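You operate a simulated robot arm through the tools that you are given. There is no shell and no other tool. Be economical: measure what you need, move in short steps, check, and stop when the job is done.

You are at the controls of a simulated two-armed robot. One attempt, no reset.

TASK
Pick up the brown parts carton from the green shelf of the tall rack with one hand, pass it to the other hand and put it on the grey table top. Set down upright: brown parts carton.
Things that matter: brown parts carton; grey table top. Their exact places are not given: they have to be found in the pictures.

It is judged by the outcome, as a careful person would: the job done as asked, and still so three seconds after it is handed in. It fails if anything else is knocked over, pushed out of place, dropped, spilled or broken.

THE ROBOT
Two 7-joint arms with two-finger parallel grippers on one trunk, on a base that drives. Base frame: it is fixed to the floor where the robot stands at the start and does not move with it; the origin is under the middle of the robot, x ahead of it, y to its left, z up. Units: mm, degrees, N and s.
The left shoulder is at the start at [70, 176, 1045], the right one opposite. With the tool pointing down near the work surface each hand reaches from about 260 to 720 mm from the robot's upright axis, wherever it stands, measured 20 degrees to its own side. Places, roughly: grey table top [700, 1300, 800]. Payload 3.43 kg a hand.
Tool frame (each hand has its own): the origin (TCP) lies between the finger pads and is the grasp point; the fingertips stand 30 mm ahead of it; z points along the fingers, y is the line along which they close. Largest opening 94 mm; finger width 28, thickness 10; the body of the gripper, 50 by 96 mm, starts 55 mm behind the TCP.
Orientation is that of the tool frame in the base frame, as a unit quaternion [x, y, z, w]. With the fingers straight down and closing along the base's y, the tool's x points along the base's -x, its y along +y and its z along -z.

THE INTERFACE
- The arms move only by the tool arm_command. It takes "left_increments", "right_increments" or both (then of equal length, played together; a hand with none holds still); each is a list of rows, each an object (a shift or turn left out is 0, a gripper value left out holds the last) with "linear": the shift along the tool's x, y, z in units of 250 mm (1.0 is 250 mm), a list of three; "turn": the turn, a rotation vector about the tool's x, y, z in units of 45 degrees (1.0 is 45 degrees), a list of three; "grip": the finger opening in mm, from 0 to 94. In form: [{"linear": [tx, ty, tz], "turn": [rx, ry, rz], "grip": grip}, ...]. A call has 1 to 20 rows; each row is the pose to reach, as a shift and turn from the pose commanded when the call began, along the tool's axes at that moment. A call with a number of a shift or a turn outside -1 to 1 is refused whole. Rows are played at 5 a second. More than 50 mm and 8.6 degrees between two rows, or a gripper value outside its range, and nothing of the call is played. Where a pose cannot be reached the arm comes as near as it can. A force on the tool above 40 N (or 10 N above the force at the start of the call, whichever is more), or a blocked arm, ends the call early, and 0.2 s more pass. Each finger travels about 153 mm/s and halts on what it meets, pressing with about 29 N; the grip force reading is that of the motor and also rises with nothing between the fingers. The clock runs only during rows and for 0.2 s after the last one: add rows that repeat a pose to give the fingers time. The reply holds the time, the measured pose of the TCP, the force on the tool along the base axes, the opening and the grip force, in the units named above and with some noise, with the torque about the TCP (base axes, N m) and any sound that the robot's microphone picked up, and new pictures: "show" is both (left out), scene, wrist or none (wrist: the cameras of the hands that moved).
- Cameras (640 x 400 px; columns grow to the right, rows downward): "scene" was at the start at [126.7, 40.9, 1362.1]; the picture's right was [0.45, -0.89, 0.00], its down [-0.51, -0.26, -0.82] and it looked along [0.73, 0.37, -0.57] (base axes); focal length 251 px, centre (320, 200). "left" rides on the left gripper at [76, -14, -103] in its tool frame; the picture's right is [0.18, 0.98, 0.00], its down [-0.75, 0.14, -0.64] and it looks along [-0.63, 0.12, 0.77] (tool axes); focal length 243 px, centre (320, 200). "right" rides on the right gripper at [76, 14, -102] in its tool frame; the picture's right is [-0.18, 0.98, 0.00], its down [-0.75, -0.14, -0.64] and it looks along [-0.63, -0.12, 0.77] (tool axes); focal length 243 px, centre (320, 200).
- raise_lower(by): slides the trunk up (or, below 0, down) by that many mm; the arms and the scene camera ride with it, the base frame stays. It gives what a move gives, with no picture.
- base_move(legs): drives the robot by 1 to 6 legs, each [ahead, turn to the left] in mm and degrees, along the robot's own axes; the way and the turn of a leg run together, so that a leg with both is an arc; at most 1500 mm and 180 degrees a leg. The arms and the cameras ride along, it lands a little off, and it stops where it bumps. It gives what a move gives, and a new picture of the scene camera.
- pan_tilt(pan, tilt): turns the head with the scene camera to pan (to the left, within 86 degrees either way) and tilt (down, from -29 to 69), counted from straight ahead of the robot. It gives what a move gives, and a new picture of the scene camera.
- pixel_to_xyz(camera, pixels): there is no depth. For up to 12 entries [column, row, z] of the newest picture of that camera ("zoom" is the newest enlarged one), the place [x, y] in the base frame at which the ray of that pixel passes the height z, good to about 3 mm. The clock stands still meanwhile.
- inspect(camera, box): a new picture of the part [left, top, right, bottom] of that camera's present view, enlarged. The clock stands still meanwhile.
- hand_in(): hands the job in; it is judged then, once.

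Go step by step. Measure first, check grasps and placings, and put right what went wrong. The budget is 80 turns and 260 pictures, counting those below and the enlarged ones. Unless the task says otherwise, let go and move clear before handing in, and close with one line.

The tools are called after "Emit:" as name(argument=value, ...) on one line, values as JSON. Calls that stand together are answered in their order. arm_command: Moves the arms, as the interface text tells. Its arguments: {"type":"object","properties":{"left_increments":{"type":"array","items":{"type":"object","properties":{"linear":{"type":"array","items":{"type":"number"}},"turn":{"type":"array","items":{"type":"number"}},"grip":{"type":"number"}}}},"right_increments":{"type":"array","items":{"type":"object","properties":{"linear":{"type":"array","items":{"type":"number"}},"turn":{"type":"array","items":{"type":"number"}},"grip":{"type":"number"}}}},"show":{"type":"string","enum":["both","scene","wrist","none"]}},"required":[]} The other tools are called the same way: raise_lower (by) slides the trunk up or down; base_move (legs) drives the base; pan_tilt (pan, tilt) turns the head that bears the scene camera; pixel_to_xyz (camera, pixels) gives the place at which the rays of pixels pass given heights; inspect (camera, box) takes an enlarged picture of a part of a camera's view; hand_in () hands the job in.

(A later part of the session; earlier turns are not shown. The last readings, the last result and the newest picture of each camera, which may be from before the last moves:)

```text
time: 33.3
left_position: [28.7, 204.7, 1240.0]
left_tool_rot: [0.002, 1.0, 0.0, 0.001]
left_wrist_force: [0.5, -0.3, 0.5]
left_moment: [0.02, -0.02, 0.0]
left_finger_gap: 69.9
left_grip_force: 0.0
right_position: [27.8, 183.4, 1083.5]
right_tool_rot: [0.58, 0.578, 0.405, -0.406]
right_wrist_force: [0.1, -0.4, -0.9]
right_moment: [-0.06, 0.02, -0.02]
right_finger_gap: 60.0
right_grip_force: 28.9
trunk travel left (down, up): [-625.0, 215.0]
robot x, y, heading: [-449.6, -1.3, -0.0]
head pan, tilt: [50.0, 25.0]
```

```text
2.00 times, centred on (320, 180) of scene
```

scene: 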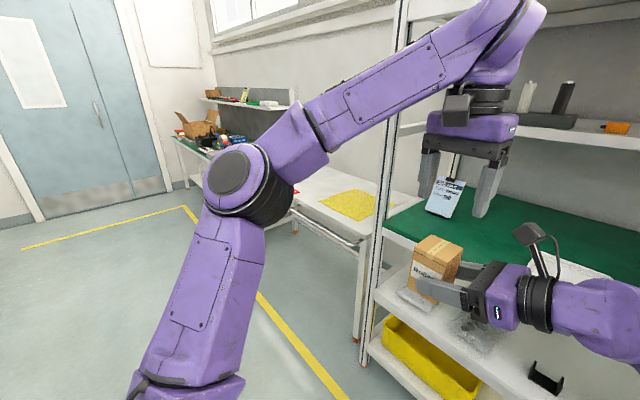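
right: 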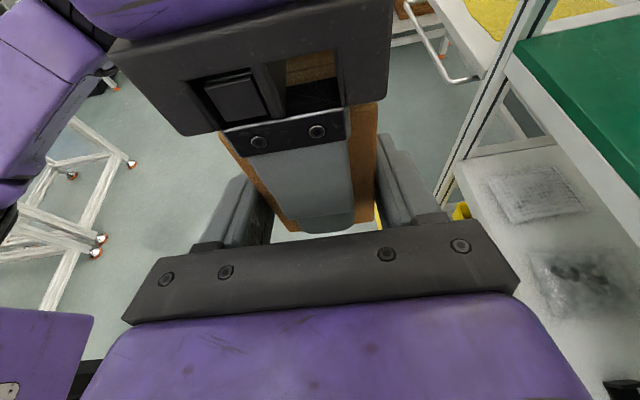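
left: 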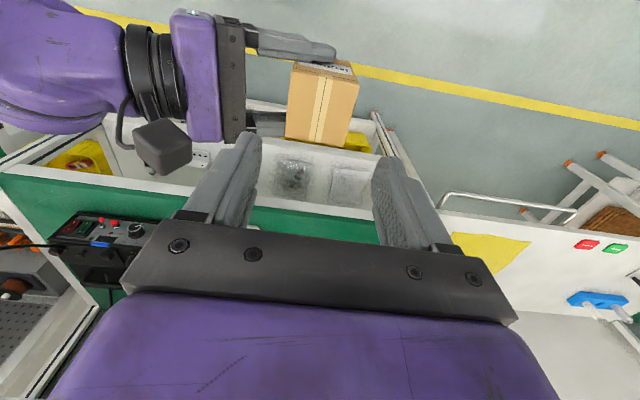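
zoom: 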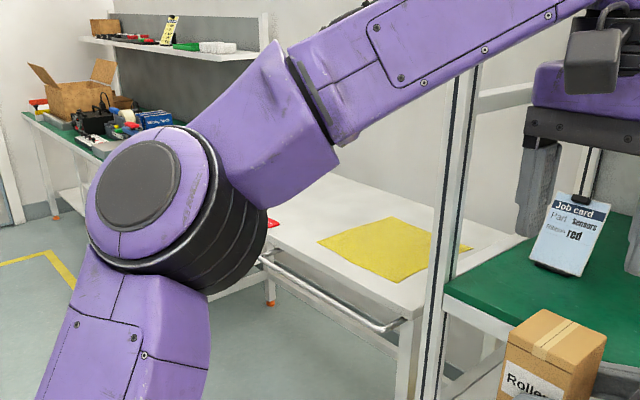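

I measure the table's front edge, the yellow cloth and the handrail at z ≈ 800.

Emit:
pixel_to_xyz(camera="scene", pixels=[[363, 238, 800], [295, 200, 800], [357, 221, 800], [320, 200.5, 800], [355, 189, 800], [395, 205, 800], [355, 246, 780], [296, 212, 780]])

```text
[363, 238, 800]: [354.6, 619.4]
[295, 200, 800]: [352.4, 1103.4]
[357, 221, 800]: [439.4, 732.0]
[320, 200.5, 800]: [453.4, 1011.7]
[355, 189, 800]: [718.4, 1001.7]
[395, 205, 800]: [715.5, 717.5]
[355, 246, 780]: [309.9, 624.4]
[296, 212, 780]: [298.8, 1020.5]
```

The table's front edge is at x ≈ 353 and the cloth ends at y ≈ 1010, so a free spot should be near (450, 1090). I turn the robot left 90° and look along the way.

Emit:
base_move(legs=[[0, 90]])

Emit:
pan_tilt(pan=0, tilt=30)

```text
time: 37.6
left_position: [-659.6, 475.5, 1239.5]
left_tool_rot: [0.71, -0.704, 0.0, 0.0]
left_wrist_force: [0.5, -0.3, 0.0]
left_moment: [-0.02, 0.01, -0.01]
left_finger_gap: 70.2
left_grip_force: 0.0
right_position: [-637.4, 473.0, 1084.0]
right_tool_rot: [-0.002, 0.819, -0.003, -0.573]
right_wrist_force: [0.4, 0.1, -0.9]
right_moment: [0.0, -0.01, 0.0]
right_finger_gap: 60.1
right_grip_force: 29.0
trunk travel left (down, up): [-625.0, 215.0]
robot x, y, heading: [-448.8, 2.0, 90.6]
head pan, tilt: [50.0, 25.0]
```

scene: 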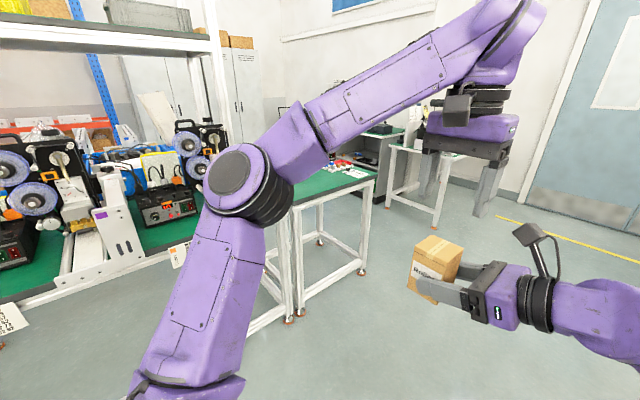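

```text
time: 38.8
left_position: [-660.3, 474.9, 1239.7]
left_tool_rot: [0.71, -0.704, 0.0, 0.0]
left_wrist_force: [-0.1, 0.0, 0.5]
left_moment: [0.0, -0.01, 0.01]
left_finger_gap: 70.0
left_grip_force: 0.0
right_position: [-637.4, 474.6, 1084.9]
right_tool_rot: [-0.002, 0.82, -0.003, -0.573]
right_wrist_force: [0.7, -0.1, -0.8]
right_moment: [-0.01, -0.05, 0.01]
right_finger_gap: 59.9
right_grip_force: 29.4
trunk travel left (down, up): [-625.0, 215.0]
robot x, y, heading: [-449.0, -1.9, 90.8]
head pan, tilt: [0.0, 30.0]
```

scene: 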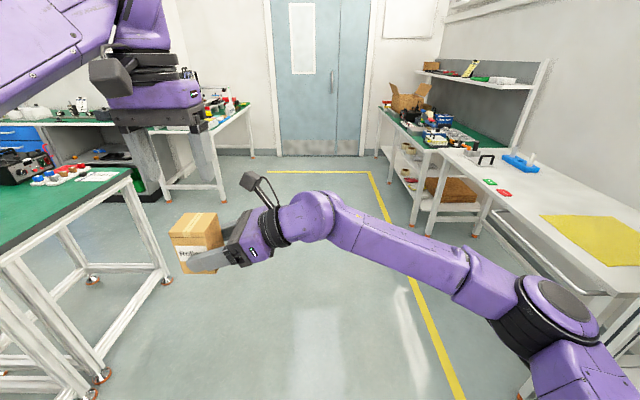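

Now I see the table at right with tags at (490–505,182–195) and a blue block at (520,163). A bench stands at left with a foot at (165,280). I measure those.

Emit:
pixel_to_xyz(camera="scene", pixels=[[165, 280, 0], [103, 377, 0], [133, 172, 900], [505, 196, 800], [490, 180, 800], [541, 215, 800], [487, 197, 800], [436, 152, 800], [600, 290, 800], [520, 163, 800], [637, 215, 800], [490, 165, 800]])

Emit:
inspect(camera="scene", box=[400, 120, 640, 270])

```text
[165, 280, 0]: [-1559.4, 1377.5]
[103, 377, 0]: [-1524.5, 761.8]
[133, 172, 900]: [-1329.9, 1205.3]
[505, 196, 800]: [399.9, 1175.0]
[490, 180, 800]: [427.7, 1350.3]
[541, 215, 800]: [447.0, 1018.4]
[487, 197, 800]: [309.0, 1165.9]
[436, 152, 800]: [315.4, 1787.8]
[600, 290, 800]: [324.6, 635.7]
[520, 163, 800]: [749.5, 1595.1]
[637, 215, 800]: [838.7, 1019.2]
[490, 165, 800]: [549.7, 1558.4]
```

```text
2.67 times, centred on (520, 195) of scene
```

zoom: 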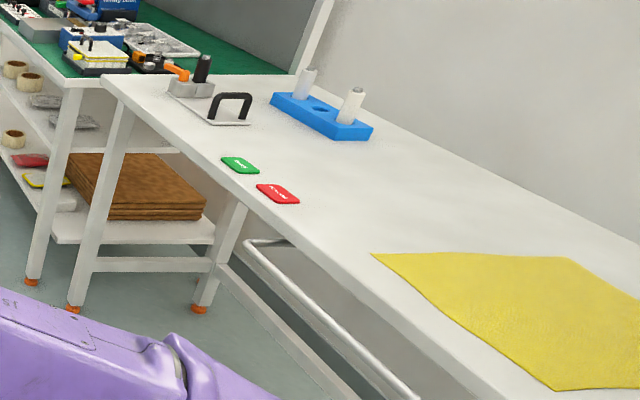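

The space between the cloth (y < 1020) and the red tag (y > 1170) is free, around (510, 1095). I drive 890 mm along, turn to face the table, and look.

Emit:
base_move(legs=[[890, 0], [0, -90.7]])

Emit:
pan_tilt(pan=15, tilt=40)

```text
time: 47.4
left_position: [25.4, 1083.3, 1239.6]
left_tool_rot: [0.014, 1.0, 0.0, 0.0]
left_wrist_force: [-0.5, 0.5, -0.4]
left_moment: [-0.01, 0.0, -0.02]
left_finger_gap: 70.0
left_grip_force: 0.2
right_position: [23.6, 1062.5, 1085.0]
right_tool_rot: [0.587, 0.57, 0.411, -0.401]
right_wrist_force: [-0.1, -0.2, 1.1]
right_moment: [0.0, 0.01, 0.02]
right_finger_gap: 60.0
right_grip_force: 29.3
trunk travel left (down, up): [-625.0, 215.0]
robot x, y, heading: [-456.6, 893.0, -1.7]
head pan, tilt: [0.0, 30.0]
```

scene: 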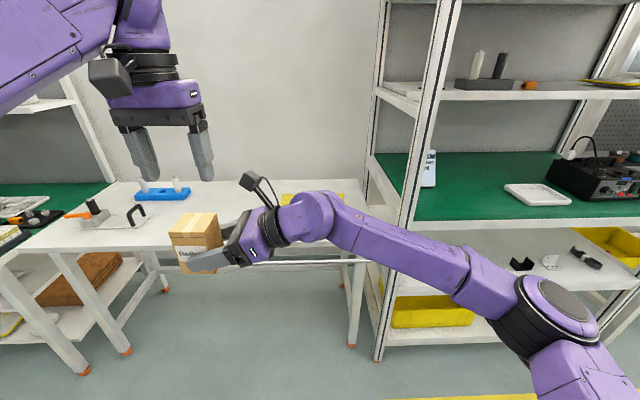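

```text
time: 48.1
left_position: [25.7, 1084.0, 1239.1]
left_tool_rot: [0.014, 1.0, 0.0, 0.0]
left_wrist_force: [0.6, 0.9, -0.5]
left_moment: [-0.02, 0.01, 0.0]
left_finger_gap: 70.2
left_grip_force: 0.1
right_position: [24.5, 1062.1, 1083.6]
right_tool_rot: [0.589, 0.569, 0.412, -0.4]
right_wrist_force: [-0.5, -1.1, -0.3]
right_moment: [-0.05, 0.02, 0.06]
right_finger_gap: 59.9
right_grip_force: 28.8
trunk travel left (down, up): [-625.0, 215.0]
robot x, y, heading: [-456.9, 889.4, -1.5]
head pan, tilt: [15.0, 40.0]
```

scene: 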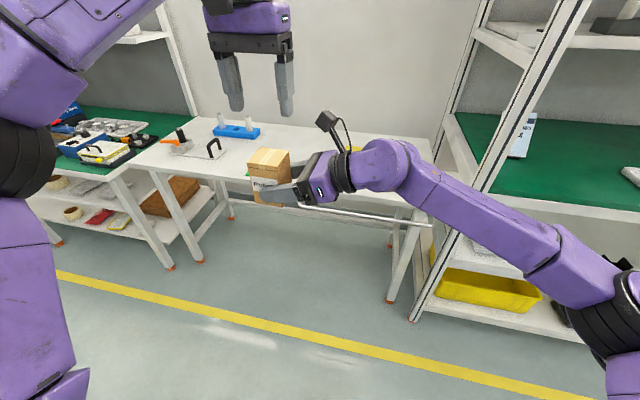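

The table is straight ahead and the way is clear. I drive 400 mm ahead, straightening the 1.5° heading error.

Emit:
base_move(legs=[[400, 1.5]])

```text
time: 50.6
left_position: [418.0, 1089.2, 1239.7]
left_tool_rot: [0.002, 1.0, 0.001, 0.0]
left_wrist_force: [0.0, -0.5, -0.1]
left_moment: [-0.02, 0.0, 0.0]
left_finger_gap: 70.0
left_grip_force: 0.0
right_position: [418.3, 1068.4, 1084.4]
right_tool_rot: [0.581, 0.578, 0.406, -0.405]
right_wrist_force: [0.2, 0.2, -1.7]
right_moment: [-0.06, 0.04, 0.0]
right_finger_gap: 59.9
right_grip_force: 29.2
trunk travel left (down, up): [-625.0, 215.0]
robot x, y, heading: [-59.6, 888.8, 0.0]
head pan, tilt: [15.0, 40.0]
```

scene: 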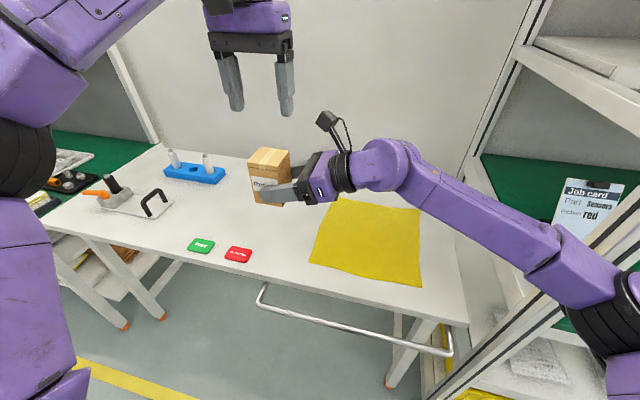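

I check how close the right elbow is to the rack, and re-measure the tags, cloth and vials on the table.

Emit:
pixel_to_xyz(camera="scene", pixels=[[600, 280, 1050], [635, 310, 1050], [600, 280, 950], [252, 250, 800], [238, 261, 800], [188, 246, 800], [214, 243, 800], [337, 200, 800], [309, 262, 800], [224, 184, 800], [165, 170, 800], [560, 208, 900]])

Emit:
pan_tilt(pan=-50, tilt=40)

```text
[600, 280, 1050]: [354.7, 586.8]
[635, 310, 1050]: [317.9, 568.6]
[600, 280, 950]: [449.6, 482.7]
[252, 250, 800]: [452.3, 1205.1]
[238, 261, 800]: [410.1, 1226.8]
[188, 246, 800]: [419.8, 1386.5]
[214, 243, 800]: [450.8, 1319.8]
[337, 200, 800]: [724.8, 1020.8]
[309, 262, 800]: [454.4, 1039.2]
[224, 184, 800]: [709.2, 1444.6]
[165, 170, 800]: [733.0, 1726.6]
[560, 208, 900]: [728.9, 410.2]
```

```text
time: 52.0
left_position: [419.5, 1089.0, 1239.2]
left_tool_rot: [0.002, 1.0, 0.0, 0.0]
left_wrist_force: [0.5, -0.2, 0.8]
left_moment: [0.03, 0.0, -0.01]
left_finger_gap: 69.9
left_grip_force: 0.1
right_position: [417.1, 1068.4, 1084.2]
right_tool_rot: [0.581, 0.577, 0.406, -0.406]
right_wrist_force: [-0.1, 0.1, -1.6]
right_moment: [-0.02, 0.0, 0.02]
right_finger_gap: 59.8
right_grip_force: 29.2
trunk travel left (down, up): [-625.0, 215.0]
robot x, y, heading: [-60.6, 887.7, -0.0]
head pan, tilt: [-50.0, 40.0]
```

scene: 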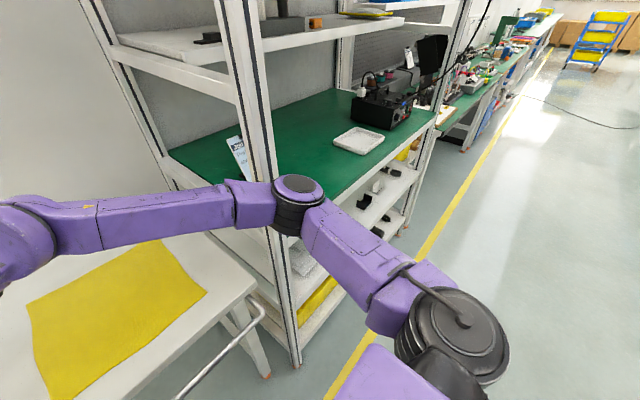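

The right elbow at (295,205) looks close to the rack post. I measure both.

Emit:
pixel_to_xyz(camera="scene", pixels=[[293, 367, 0], [298, 185, 1100], [298, 185, 1050], [298, 185, 1150], [285, 232, 1000], [290, 160, 900], [267, 180, 900]])

Emit:
inspect(camera="scene", box=[180, 120, 380, 260])

```text
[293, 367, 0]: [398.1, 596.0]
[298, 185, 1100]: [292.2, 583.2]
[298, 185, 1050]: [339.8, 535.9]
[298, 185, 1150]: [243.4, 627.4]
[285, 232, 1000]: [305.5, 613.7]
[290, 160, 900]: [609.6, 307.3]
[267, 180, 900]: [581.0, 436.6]
```

```text
2.86 times, centred on (280, 190) of scene
```

zoom: 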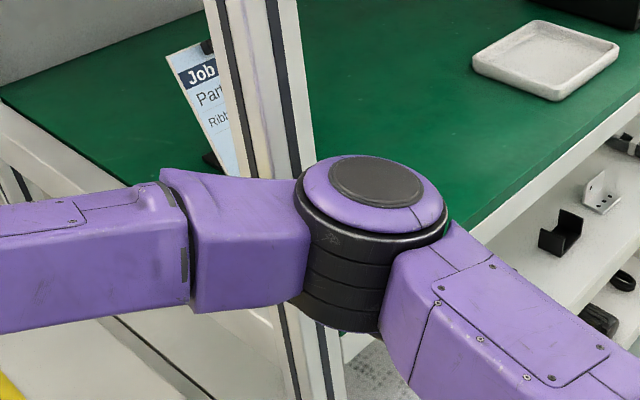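

The elbow clears the post by only about 40 mm, so I avoid pushing the arm much further forward. I lower the trunk 140 mm, which is purely vertical, and look again.

Emit:
raise_lower(by=-140)

Emit:
inspect(camera="scene", box=[0, 0, 640, 400])

```text
time: 53.7
left_position: [419.4, 1089.4, 1099.7]
left_tool_rot: [0.002, 1.0, 0.0, -0.001]
left_wrist_force: [0.0, 0.6, -0.2]
left_moment: [-0.03, 0.03, 0.01]
left_finger_gap: 69.9
left_grip_force: 0.1
right_position: [417.9, 1067.2, 943.7]
right_tool_rot: [0.582, 0.577, 0.406, -0.405]
right_wrist_force: [-0.9, -0.8, -2.4]
right_moment: [0.0, -0.04, 0.0]
right_finger_gap: 60.0
right_grip_force: 29.4
trunk travel left (down, up): [-485.0, 355.0]
robot x, y, heading: [-61.3, 883.5, -0.1]
head pan, tilt: [-50.0, 40.0]
```

```text
1.00 times, centred on (320, 200) of scene
```

zoom: 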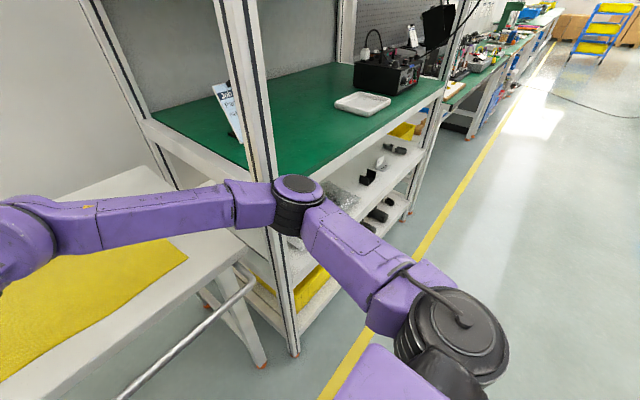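

The vertical move left everything clear. Now the right arm moves 30 mm left, 25 mm ahead and 60 mm down, and I watch the elbow.

Emit:
arm_command(right_increments=[{"linear": [-0.046, 0.025, 0.049]}, {"linear": [-0.092, 0.05, 0.098]}, {"linear": [-0.138, 0.075, 0.147]}, {"linear": [-0.184, 0.1, 0.195]}, {"linear": [-0.184, 0.1, 0.195]}], show="both")

Emit:
pan_tilt(pan=20, tilt=45)

```text
time: 54.9
left_position: [417.9, 1089.5, 1100.9]
left_tool_rot: [0.001, 1.0, 0.001, 0.0]
left_wrist_force: [-0.3, -0.4, -0.2]
left_moment: [-0.03, 0.0, -0.01]
left_finger_gap: 69.8
left_grip_force: 0.1
right_position: [442.4, 1097.7, 883.8]
right_tool_rot: [0.581, 0.578, 0.405, -0.406]
right_wrist_force: [-1.2, 0.1, -1.9]
right_moment: [-0.04, -0.01, 0.0]
right_finger_gap: 60.0
right_grip_force: 29.4
trunk travel left (down, up): [-485.0, 355.0]
robot x, y, heading: [-59.5, 887.9, -0.4]
head pan, tilt: [-50.0, 40.0]
```

scene: 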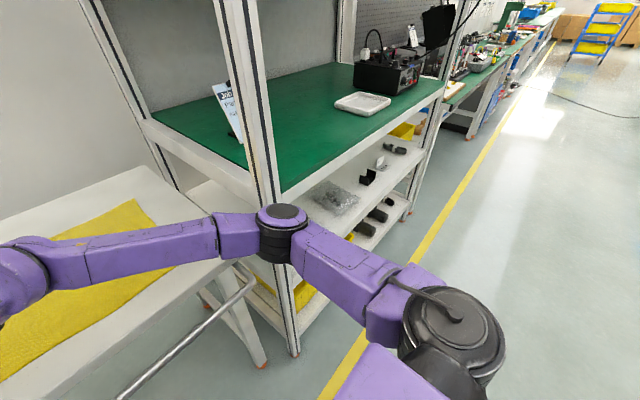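
right: 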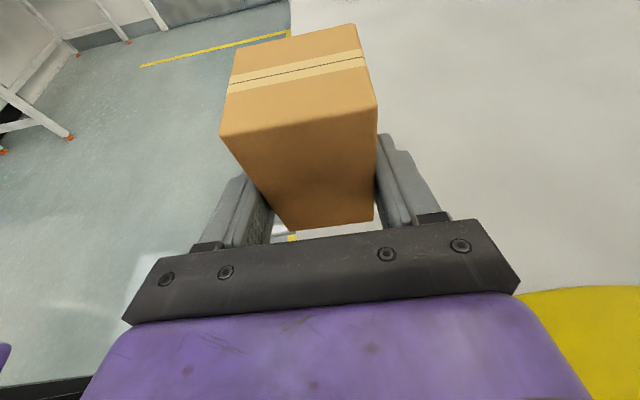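

```text
time: 56.3
left_position: [419.6, 1087.9, 1099.9]
left_tool_rot: [0.002, 1.0, 0.0, 0.0]
left_wrist_force: [0.4, -0.6, -0.4]
left_moment: [-0.04, 0.01, -0.02]
left_finger_gap: 70.2
left_grip_force: 0.0
right_position: [442.8, 1098.6, 886.6]
right_tool_rot: [0.581, 0.577, 0.406, -0.406]
right_wrist_force: [0.0, -0.2, -0.9]
right_moment: [-0.02, 0.02, 0.03]
right_finger_gap: 60.0
right_grip_force: 29.3
trunk travel left (down, up): [-485.0, 355.0]
robot x, y, heading: [-57.0, 887.0, -0.5]
head pan, tilt: [20.0, 45.0]
```

scene: 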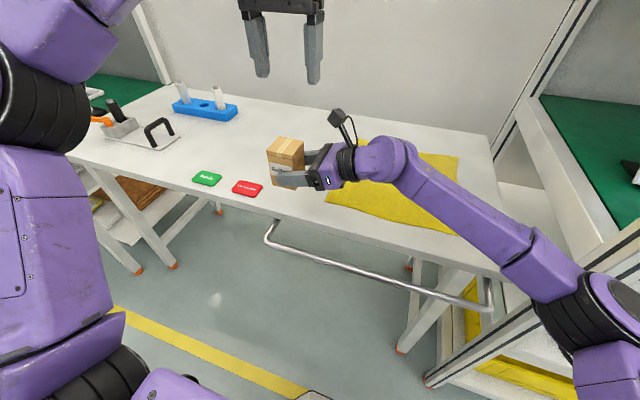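

The carton (267–303,137–190) is over free table between tag and cloth, its bottom about 45 mm above the top. I check the elbow's height against the rail and table edge before the last descent.

Emit:
pan_tilt(pan=-45, tilt=50)

Emit:
inspect(camera="scene", box=[80, 60, 400, 260])

```text
time: 57.6
left_position: [420.0, 1088.4, 1099.8]
left_tool_rot: [0.002, 1.0, 0.0, 0.0]
left_wrist_force: [-0.6, -0.4, -0.2]
left_moment: [0.01, -0.01, 0.0]
left_finger_gap: 70.1
left_grip_force: 0.1
right_position: [442.1, 1098.5, 884.3]
right_tool_rot: [0.581, 0.578, 0.406, -0.406]
right_wrist_force: [0.3, 0.5, -1.1]
right_moment: [-0.04, -0.01, 0.01]
right_finger_gap: 59.9
right_grip_force: 29.6
trunk travel left (down, up): [-485.0, 355.0]
robot x, y, heading: [-61.2, 886.6, -0.2]
head pan, tilt: [-45.0, 50.0]
```

scene: 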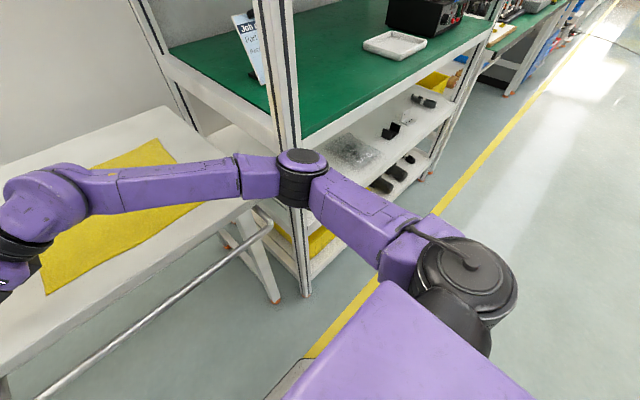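

```text
2.00 times, centred on (240, 160) of scene
```

zoom: 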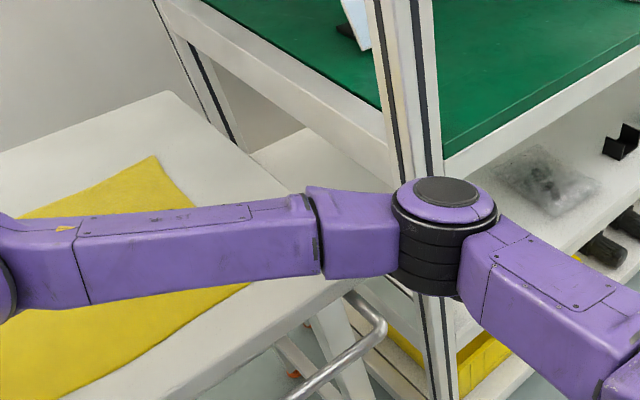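

Emit:
pixel_to_xyz(camera="scene", pixels=[[303, 156, 1000], [303, 156, 960], [303, 156, 920], [295, 205, 900], [295, 205, 850], [270, 222, 780], [305, 293, 0], [150, 207, 850], [150, 207, 900]])

```text
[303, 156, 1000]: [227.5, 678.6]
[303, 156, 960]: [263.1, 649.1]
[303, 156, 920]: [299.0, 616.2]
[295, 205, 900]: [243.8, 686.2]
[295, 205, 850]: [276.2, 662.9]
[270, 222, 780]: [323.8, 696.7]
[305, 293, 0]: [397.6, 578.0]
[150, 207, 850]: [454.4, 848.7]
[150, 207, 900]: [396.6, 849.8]
```

The elbow cylinder spans about z 865–960 at x ≈ 263, so it stays clear of the table (800, x > 353) and rail on the way down. I descend 38 mm more.

Emit:
arm_command(right_increments=[{"linear": [-0.05, 0, 0.018]}, {"linear": [-0.1, 0, 0.036]}, {"linear": [-0.143, 0, 0.052]}, {"linear": [-0.143, 0, 0.052]}], show="both")

Emit:
pan_tilt(pan=20, tilt=45)

Emit:
inspect(camera="scene", box=[220, 110, 380, 230])

```text
time: 58.6
left_position: [419.3, 1090.2, 1100.4]
left_tool_rot: [0.003, 1.0, 0.0, 0.0]
left_wrist_force: [0.8, 0.5, -0.2]
left_moment: [0.01, 0.0, 0.02]
left_finger_gap: 69.9
left_grip_force: 0.0
right_position: [442.5, 1098.2, 845.5]
right_tool_rot: [0.581, 0.578, 0.406, -0.405]
right_wrist_force: [0.0, -0.7, -0.3]
right_moment: [-0.07, 0.0, 0.02]
right_finger_gap: 59.9
right_grip_force: 28.5
trunk travel left (down, up): [-485.0, 355.0]
robot x, y, heading: [-57.0, 885.5, -0.3]
head pan, tilt: [-45.0, 50.0]
```

scene: 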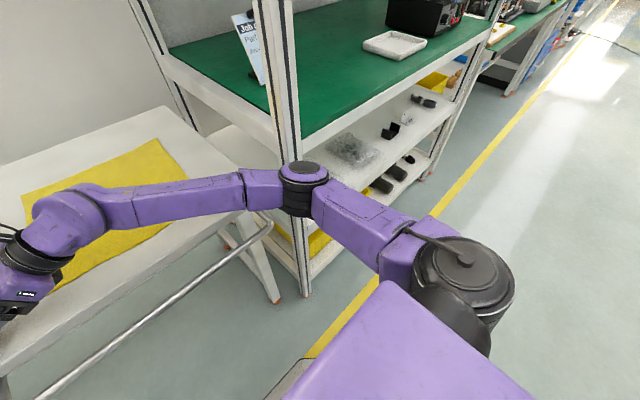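
right: 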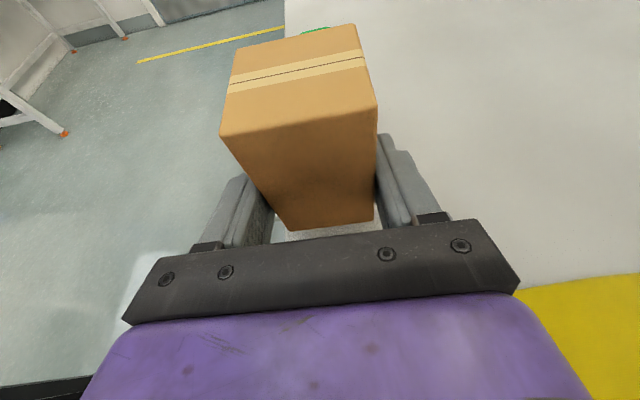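

```text
time: 60.0
left_position: [419.8, 1088.7, 1099.3]
left_tool_rot: [0.001, 1.0, 0.0, 0.0]
left_wrist_force: [-0.4, -0.8, -0.6]
left_moment: [-0.01, -0.01, 0.04]
left_finger_gap: 69.9
left_grip_force: 0.1
right_position: [441.5, 1098.5, 846.5]
right_tool_rot: [0.581, 0.578, 0.406, -0.405]
right_wrist_force: [-0.4, 0.6, -0.7]
right_moment: [-0.02, 0.01, 0.0]
right_finger_gap: 59.9
right_grip_force: 28.7
trunk travel left (down, up): [-485.0, 355.0]
robot x, y, heading: [-55.6, 884.8, -0.3]
head pan, tilt: [20.0, 45.0]
```

scene: 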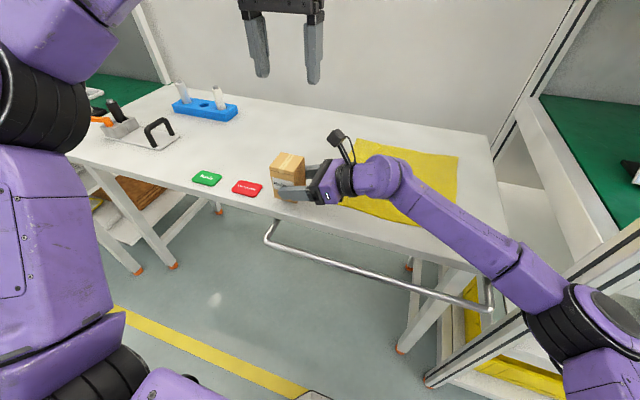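

```text
3.33 times, centred on (300, 170) of scene
```

zoom: 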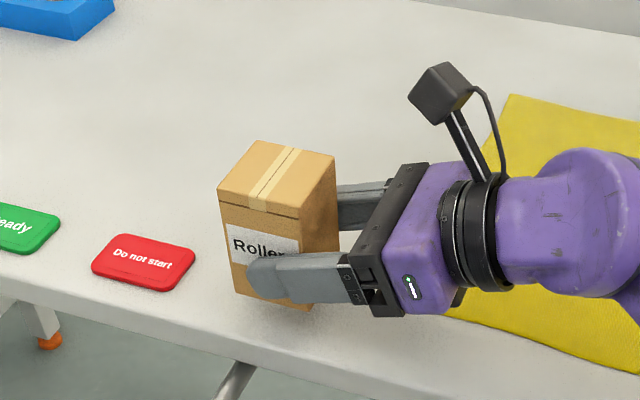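

The carton is about 8 mm above the table, well inside the edge and clear of tag and cloth. I go down 7 mm and read the force.

Emit:
arm_command(right_increments=[{"linear": [-0.013, 0, 0.005]}, {"linear": [-0.0263, 0, 0.0096]}, {"linear": [-0.0263, 0, 0.0096]}], show="none")

Emit:
arm_command(right_increments=[{"linear": [-0.004, 0, 0.0014]}, {"linear": [-0.0075, 0, 0.0027]}, {"linear": [-0.0075, 0, 0.0027]}], show="none")

```text
time: 60.8
left_position: [419.4, 1088.7, 1099.6]
left_tool_rot: [0.001, 1.0, 0.0, 0.0]
left_wrist_force: [-0.1, 0.4, -0.4]
left_moment: [0.03, 0.02, 0.02]
left_finger_gap: 70.1
left_grip_force: 0.1
right_position: [442.7, 1098.2, 839.3]
right_tool_rot: [0.581, 0.578, 0.406, -0.405]
right_wrist_force: [-0.4, 0.3, -1.7]
right_moment: [0.0, -0.01, 0.02]
right_finger_gap: 60.1
right_grip_force: 28.7
trunk travel left (down, up): [-485.0, 355.0]
robot x, y, heading: [-57.9, 882.5, -0.4]
head pan, tilt: [20.0, 45.0]
```

```text
time: 61.6
left_position: [419.4, 1089.5, 1100.3]
left_tool_rot: [0.002, 1.0, -0.001, 0.0]
left_wrist_force: [-0.3, -0.1, 0.3]
left_moment: [0.02, 0.02, 0.02]
left_finger_gap: 69.9
left_grip_force: 0.0
right_position: [442.4, 1097.3, 837.2]
right_tool_rot: [0.581, 0.578, 0.406, -0.405]
right_wrist_force: [0.6, -0.4, -1.3]
right_moment: [-0.05, 0.0, -0.02]
right_finger_gap: 60.1
right_grip_force: 28.9
trunk travel left (down, up): [-485.0, 355.0]
robot x, y, heading: [-58.8, 885.2, -0.1]
head pan, tilt: [20.0, 45.0]
```

No contact yet (z force about −1.5 N). I continue in 2 mm steps.

Emit:
arm_command(right_increments=[{"linear": [-0.004, 0, 0.0014]}, {"linear": [-0.0075, 0, 0.0027]}, {"linear": [-0.0075, 0, 0.0027]}], show="none")

Emit:
arm_command(right_increments=[{"linear": [-0.004, 0, 0.0014]}, {"linear": [-0.0075, 0, 0.0027]}, {"linear": [-0.0075, 0, 0.0027]}], show="wrist")

Emit:
inspect(camera="scene", box=[250, 130, 346, 220])

```text
time: 62.4
left_position: [419.7, 1089.6, 1099.9]
left_tool_rot: [0.001, 1.0, 0.0, 0.0]
left_wrist_force: [-0.4, 0.0, 0.0]
left_moment: [-0.02, 0.01, 0.03]
left_finger_gap: 69.8
left_grip_force: 0.1
right_position: [443.5, 1097.4, 835.5]
right_tool_rot: [0.581, 0.577, 0.406, -0.406]
right_wrist_force: [0.2, 0.3, -2.3]
right_moment: [-0.04, 0.02, -0.02]
right_finger_gap: 60.0
right_grip_force: 29.1
trunk travel left (down, up): [-485.0, 355.0]
robot x, y, heading: [-58.6, 887.2, -0.2]
head pan, tilt: [20.0, 45.0]
```

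```text
time: 63.2
left_position: [420.1, 1090.1, 1099.1]
left_tool_rot: [0.001, 1.0, 0.0, 0.0]
left_wrist_force: [0.2, -1.1, -0.4]
left_moment: [0.0, -0.03, -0.02]
left_finger_gap: 70.2
left_grip_force: 0.0
right_position: [441.8, 1099.1, 834.5]
right_tool_rot: [0.581, 0.577, 0.406, -0.405]
right_wrist_force: [0.0, -0.7, -1.8]
right_moment: [-0.05, -0.01, 0.01]
right_finger_gap: 59.9
right_grip_force: 29.3
trunk travel left (down, up): [-485.0, 355.0]
robot x, y, heading: [-58.1, 886.4, -0.0]
head pan, tilt: [20.0, 45.0]
```

right: 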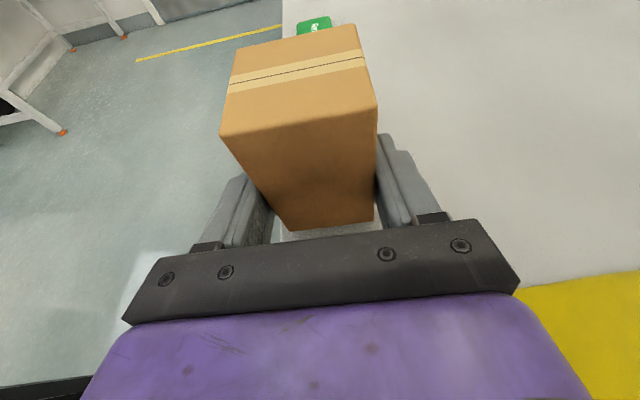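

```text
4.44 times, centred on (298, 175) of scene
```

zoom: 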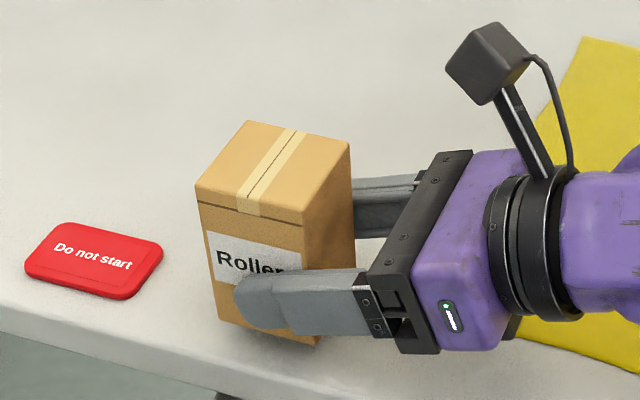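

Still no contact and a thin shadow gap remains under the carton. I continue with finer steps.

Emit:
arm_command(right_increments=[{"linear": [-0.0057, 0, 0.0021]}, {"linear": [-0.0057, 0, 0.0021]}], show="none")

Emit:
arm_command(right_increments=[{"linear": [-0.0057, 0, 0.0021]}, {"linear": [-0.0057, 0, 0.0021]}], show="none")

Emit:
arm_command(right_increments=[{"linear": [-0.0057, 0, 0.0021]}, {"linear": [-0.0057, 0, 0.0021]}], show="none")

```text
time: 63.8
left_position: [419.5, 1088.0, 1099.1]
left_tool_rot: [0.002, 1.0, 0.0, 0.001]
left_wrist_force: [0.6, -0.4, 1.2]
left_moment: [-0.01, 0.0, 0.01]
left_finger_gap: 70.0
left_grip_force: 0.0
right_position: [442.3, 1097.6, 832.4]
right_tool_rot: [0.581, 0.578, 0.406, -0.405]
right_wrist_force: [-0.2, -0.3, -2.6]
right_moment: [-0.03, -0.01, -0.03]
right_finger_gap: 60.1
right_grip_force: 29.1
trunk travel left (down, up): [-485.0, 355.0]
robot x, y, heading: [-59.0, 885.0, -0.3]
head pan, tilt: [20.0, 45.0]
```

```text
time: 64.4
left_position: [419.4, 1088.7, 1099.6]
left_tool_rot: [0.001, 1.0, 0.001, -0.001]
left_wrist_force: [0.5, 0.1, -0.4]
left_moment: [0.01, 0.01, 0.0]
left_finger_gap: 70.1
left_grip_force: 0.1
right_position: [443.0, 1097.3, 830.5]
right_tool_rot: [0.582, 0.577, 0.407, -0.405]
right_wrist_force: [0.2, -0.4, -1.9]
right_moment: [-0.02, 0.0, -0.02]
right_finger_gap: 59.9
right_grip_force: 28.8
trunk travel left (down, up): [-485.0, 355.0]
robot x, y, heading: [-59.5, 882.8, -0.3]
head pan, tilt: [20.0, 45.0]
```

```text
time: 65.0
left_position: [419.5, 1089.2, 1099.5]
left_tool_rot: [0.002, 1.0, 0.0, 0.0]
left_wrist_force: [1.0, 0.3, -0.5]
left_moment: [0.01, 0.02, 0.02]
left_finger_gap: 70.0
left_grip_force: 0.0
right_position: [441.9, 1097.3, 827.6]
right_tool_rot: [0.581, 0.577, 0.406, -0.405]
right_wrist_force: [0.3, 0.1, -1.4]
right_moment: [-0.04, 0.01, 0.02]
right_finger_gap: 59.9
right_grip_force: 29.3
trunk travel left (down, up): [-485.0, 355.0]
robot x, y, heading: [-54.5, 885.9, -0.1]
head pan, tilt: [20.0, 45.0]
```

Still no contact at TCP z 827.6, so the table is a bit lower than 800. I look closely at the gap and the right view to estimate it.

Emit:
inspect(camera="right", box=[240, 0, 400, 100])

Emit:
inspect(camera="scene", box=[180, 130, 340, 230])

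```text
4.00 times, centred on (320, 50) of right
```

zoom: 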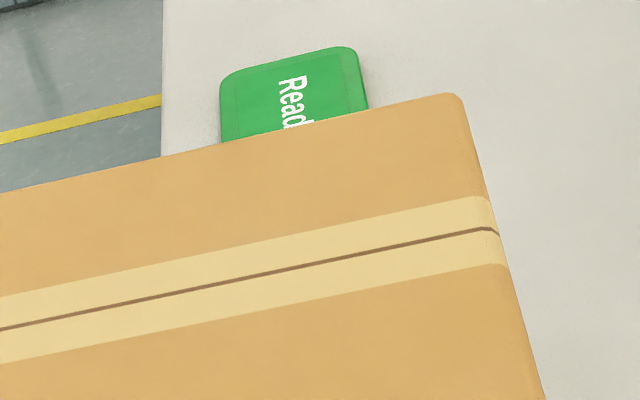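

```text
4.00 times, centred on (260, 180) of scene
```

zoom: 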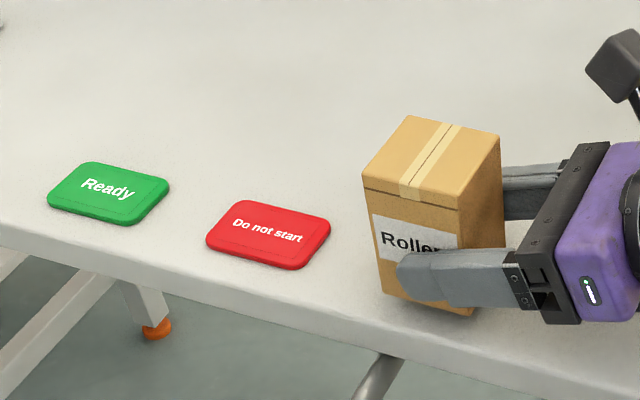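

I triangulate the green tag's two left corners from both cameras to get the table height.

Emit:
pixel_to_xyz(camera="right", pixels=[[296, 19, 800], [296, 19, 790], [296, 19, 780], [296, 19, 770], [329, 12, 800], [329, 12, 790], [329, 12, 780], [329, 12, 770]])

Emit:
pixel_to_xyz(camera="scene", pixels=[[192, 181.5, 800], [192, 181.5, 790], [192, 181.5, 780], [192, 181.5, 770], [201, 170.5, 800], [201, 170.5, 790], [201, 170.5, 780], [201, 170.5, 770]])

```text
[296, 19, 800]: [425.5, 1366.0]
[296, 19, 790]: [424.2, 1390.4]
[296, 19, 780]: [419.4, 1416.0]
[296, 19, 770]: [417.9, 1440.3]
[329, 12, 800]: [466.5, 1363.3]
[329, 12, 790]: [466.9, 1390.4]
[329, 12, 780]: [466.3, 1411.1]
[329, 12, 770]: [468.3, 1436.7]
```

```text
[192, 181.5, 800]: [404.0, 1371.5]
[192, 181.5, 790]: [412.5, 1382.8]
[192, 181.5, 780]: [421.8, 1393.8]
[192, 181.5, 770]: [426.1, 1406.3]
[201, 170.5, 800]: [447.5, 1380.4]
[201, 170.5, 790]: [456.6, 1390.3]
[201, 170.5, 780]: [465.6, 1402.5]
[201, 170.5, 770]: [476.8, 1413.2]
```

The triangulation puts the tag top near z 783–787, so the table is around 780 and the carton about 8–10 mm above it. I descend further in small steps.

Emit:
arm_command(right_increments=[{"linear": [-0.0075, 0, 0.0027]}, {"linear": [-0.015, 0, 0.0055]}, {"linear": [-0.015, 0, 0.0055]}], show="none")

Emit:
arm_command(right_increments=[{"linear": [-0.0075, 0, 0.0027]}, {"linear": [-0.0075, 0, 0.0027]}], show="none")

Emit:
arm_command(right_increments=[{"linear": [-0.0057, 0, 0.0021]}, {"linear": [-0.0057, 0, 0.0021]}], show="none")

Emit:
inspect(camera="scene", box=[250, 130, 346, 220])

```text
time: 65.8
left_position: [420.5, 1089.0, 1100.2]
left_tool_rot: [0.002, 1.0, 0.0, 0.0]
left_wrist_force: [0.5, -0.6, 0.1]
left_moment: [0.03, 0.02, -0.01]
left_finger_gap: 70.2
left_grip_force: 0.0
right_position: [443.4, 1097.2, 824.8]
right_tool_rot: [0.581, 0.577, 0.406, -0.405]
right_wrist_force: [0.3, 0.1, -1.2]
right_moment: [-0.02, 0.0, -0.01]
right_finger_gap: 59.9
right_grip_force: 28.9
trunk travel left (down, up): [-485.0, 355.0]
robot x, y, heading: [-62.0, 885.1, -0.2]
head pan, tilt: [20.0, 45.0]
```

```text
time: 66.4
left_position: [419.9, 1088.9, 1099.6]
left_tool_rot: [0.002, 1.0, 0.0, 0.001]
left_wrist_force: [0.0, -0.7, -0.5]
left_moment: [-0.01, 0.02, -0.03]
left_finger_gap: 70.0
left_grip_force: 0.1
right_position: [442.5, 1097.6, 822.2]
right_tool_rot: [0.58, 0.577, 0.407, -0.406]
right_wrist_force: [-0.1, 0.1, -2.1]
right_moment: [-0.07, 0.01, 0.03]
right_finger_gap: 60.1
right_grip_force: 29.1
trunk travel left (down, up): [-485.0, 355.0]
robot x, y, heading: [-58.2, 883.7, -0.2]
head pan, tilt: [20.0, 45.0]
```

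```text
time: 67.0
left_position: [420.1, 1089.2, 1099.4]
left_tool_rot: [0.002, 1.0, 0.0, 0.0]
left_wrist_force: [0.1, -0.6, -0.5]
left_moment: [-0.02, 0.03, 0.02]
left_finger_gap: 70.0
left_grip_force: 0.0
right_position: [442.9, 1097.8, 820.3]
right_tool_rot: [0.58, 0.578, 0.406, -0.406]
right_wrist_force: [-0.2, 0.1, -1.4]
right_moment: [0.0, 0.0, 0.02]
right_finger_gap: 60.2
right_grip_force: 28.8
trunk travel left (down, up): [-485.0, 355.0]
robot x, y, heading: [-57.2, 885.4, -0.2]
head pan, tilt: [20.0, 45.0]
```

```text
4.44 times, centred on (298, 175) of scene
```

zoom: 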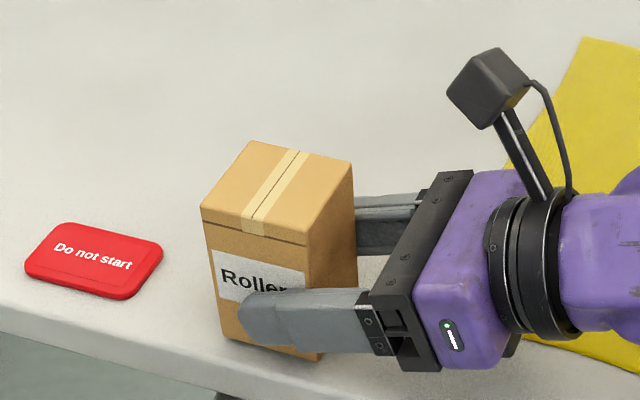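

Still free. I check the carton's position relative to the table's front edge at z ≈ 780 before going on.

Emit:
pixel_to_xyz(camera="zoom", pixels=[[0, 305, 780], [120, 345, 780], [225, 338, 782], [318, 360, 782], [40, 278, 783], [160, 250, 783], [600, 200, 780]])

Emit:
inspect(camera="scene", box=[200, 100, 520, 320])

```text
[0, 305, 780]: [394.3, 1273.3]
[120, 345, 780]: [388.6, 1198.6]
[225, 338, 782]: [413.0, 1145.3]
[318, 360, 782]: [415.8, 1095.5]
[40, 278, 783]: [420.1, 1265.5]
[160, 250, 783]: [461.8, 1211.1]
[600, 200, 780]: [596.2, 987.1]
```

```text
1.82 times, centred on (360, 210) of scene
```

zoom: 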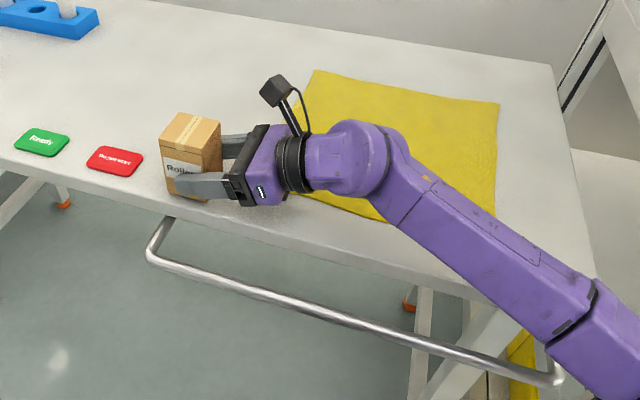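

The carton's near side (x ≈ 414) is only about 30 mm inside the edge. I shift it 30 mm further in at this height, then continue down.

Emit:
arm_command(right_increments=[{"linear": [0, 0.04, 0]}, {"linear": [0, 0.08, 0]}, {"linear": [0, 0.12, 0]}, {"linear": [0, 0.12, 0]}], show="scene")

Emit:
arm_command(right_increments=[{"linear": [-0.0075, 0, 0.0027]}, {"linear": [-0.0075, 0, 0.0027]}], show="none")

Emit:
arm_command(right_increments=[{"linear": [-0.0075, 0, 0.0027]}, {"linear": [-0.0075, 0, 0.0027]}], show="wrist")

```text
time: 68.0
left_position: [418.7, 1089.1, 1099.6]
left_tool_rot: [0.002, 1.0, 0.0, 0.0]
left_wrist_force: [0.5, 0.3, -0.5]
left_moment: [0.02, 0.03, 0.0]
left_finger_gap: 70.1
left_grip_force: 0.0
right_position: [471.5, 1098.5, 820.3]
right_tool_rot: [0.58, 0.578, 0.405, -0.406]
right_wrist_force: [0.0, 0.3, -1.3]
right_moment: [-0.02, 0.01, -0.03]
right_finger_gap: 60.1
right_grip_force: 28.5
trunk travel left (down, up): [-485.0, 355.0]
robot x, y, heading: [-54.4, 884.1, -0.2]
head pan, tilt: [20.0, 45.0]
```

scene: 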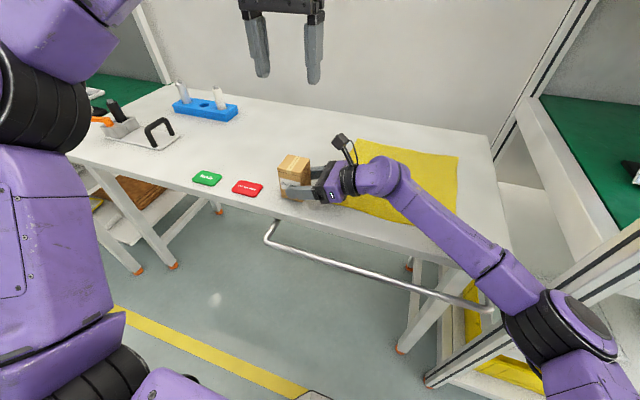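

```text
time: 68.6
left_position: [418.6, 1089.1, 1098.3]
left_tool_rot: [0.002, 1.0, 0.0, 0.0]
left_wrist_force: [0.3, -0.1, -0.6]
left_moment: [0.01, -0.01, 0.0]
left_finger_gap: 70.1
left_grip_force: 0.1
right_position: [472.4, 1098.1, 818.9]
right_tool_rot: [0.581, 0.578, 0.405, -0.405]
right_wrist_force: [0.4, 0.0, -1.4]
right_moment: [-0.03, 0.01, 0.02]
right_finger_gap: 60.2
right_grip_force: 28.9
trunk travel left (down, up): [-485.0, 355.0]
robot x, y, heading: [-61.6, 883.9, -0.4]
head pan, tilt: [20.0, 45.0]
```

```text
time: 69.2
left_position: [418.6, 1088.4, 1099.5]
left_tool_rot: [0.002, 1.0, 0.0, 0.001]
left_wrist_force: [0.1, 0.0, -0.1]
left_moment: [0.0, -0.03, 0.02]
left_finger_gap: 70.0
left_grip_force: 0.0
right_position: [472.5, 1097.8, 817.4]
right_tool_rot: [0.581, 0.577, 0.407, -0.405]
right_wrist_force: [0.0, 1.0, 1.5]
right_moment: [0.15, -0.14, -0.02]
right_finger_gap: 60.1
right_grip_force: 29.0
trunk travel left (down, up): [-485.0, 355.0]
robot x, y, heading: [-57.4, 885.9, -0.1]
head pan, tilt: [20.0, 45.0]
```

right: 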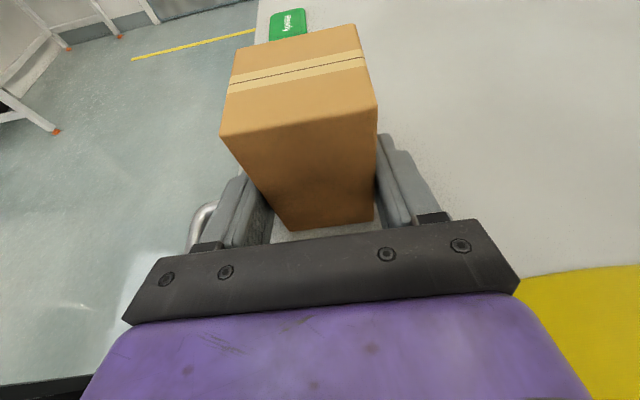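

Contact: the z force changed from −1.4 to +1.5 N with a moment. I press 1 mm more, then open the right gripper.

Emit:
arm_command(right_increments=[{"linear": [-0.0038, 0, 0.0014]}, {"linear": [-0.0038, 0, 0.0014]}], show="none")

Emit:
inspect(camera="scene", box=[250, 130, 346, 220])

```text
time: 69.8
left_position: [419.0, 1088.9, 1101.2]
left_tool_rot: [0.002, 1.0, 0.0, 0.0]
left_wrist_force: [-0.2, 0.3, -0.5]
left_moment: [0.01, 0.01, 0.02]
left_finger_gap: 70.0
left_grip_force: 0.1
right_position: [472.6, 1097.5, 818.7]
right_tool_rot: [0.58, 0.577, 0.408, -0.406]
right_wrist_force: [3.7, 2.5, 11.5]
right_moment: [0.49, -0.03, -0.03]
right_finger_gap: 60.3
right_grip_force: 28.6
trunk travel left (down, up): [-485.0, 355.0]
robot x, y, heading: [-59.8, 880.2, -0.2]
head pan, tilt: [20.0, 45.0]
```

```text
4.44 times, centred on (298, 175) of scene
```

zoom: 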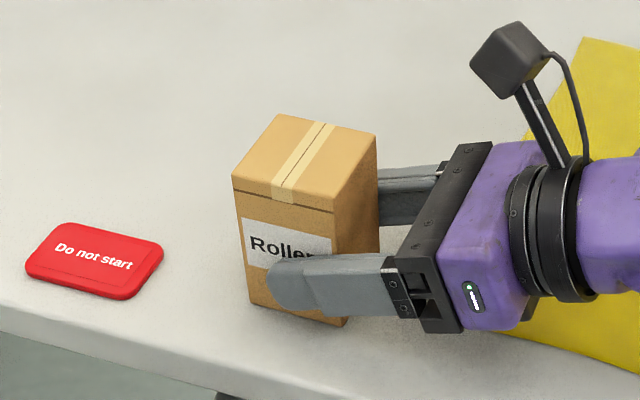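

An 11.5 N push up confirms the carton stands on the table. I open the right fingers.

Emit:
arm_command(right_increments=[{"grip": 66}, {"grip": 76}, {"grip": 90}, {"grip": 90}], show="both")

Emit:
inspect(camera="scene", box=[250, 130, 346, 220])

```text
time: 70.8
left_position: [419.2, 1088.6, 1099.6]
left_tool_rot: [0.002, 1.0, 0.0, 0.001]
left_wrist_force: [0.3, 0.8, 0.1]
left_moment: [-0.03, 0.0, 0.0]
left_finger_gap: 70.3
left_grip_force: 0.1
right_position: [473.0, 1097.0, 815.9]
right_tool_rot: [0.581, 0.578, 0.405, -0.406]
right_wrist_force: [0.3, -0.5, 1.2]
right_moment: [0.02, 0.0, 0.0]
right_finger_gap: 89.9
right_grip_force: 0.0
trunk travel left (down, up): [-485.0, 355.0]
robot x, y, heading: [-60.3, 886.2, 0.1]
head pan, tilt: [20.0, 45.0]
```

scene: 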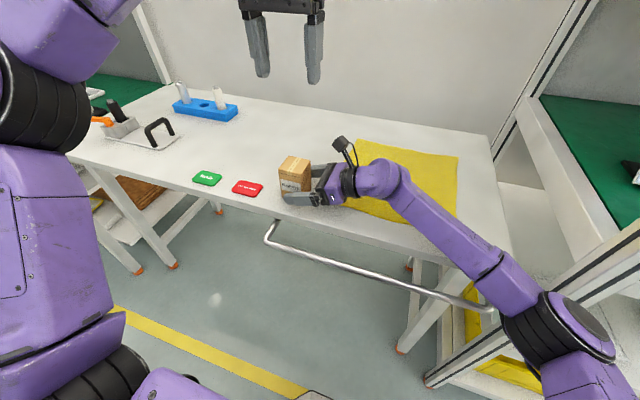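
right: 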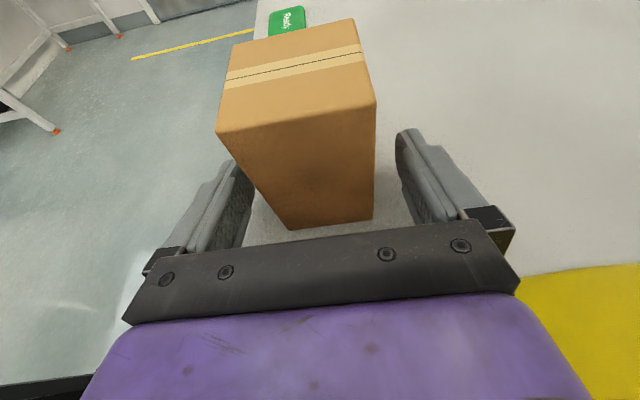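

```text
4.44 times, centred on (298, 175) of scene
```

zoom: 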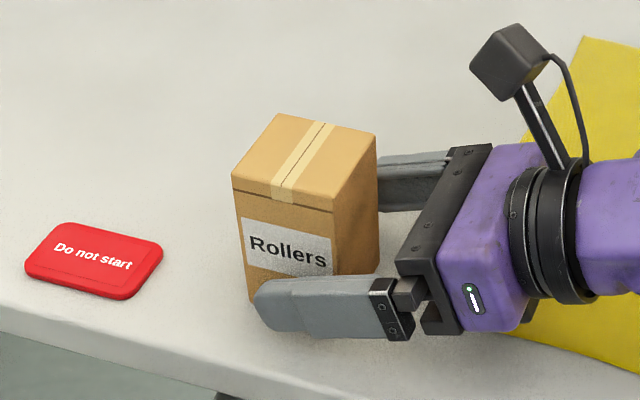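

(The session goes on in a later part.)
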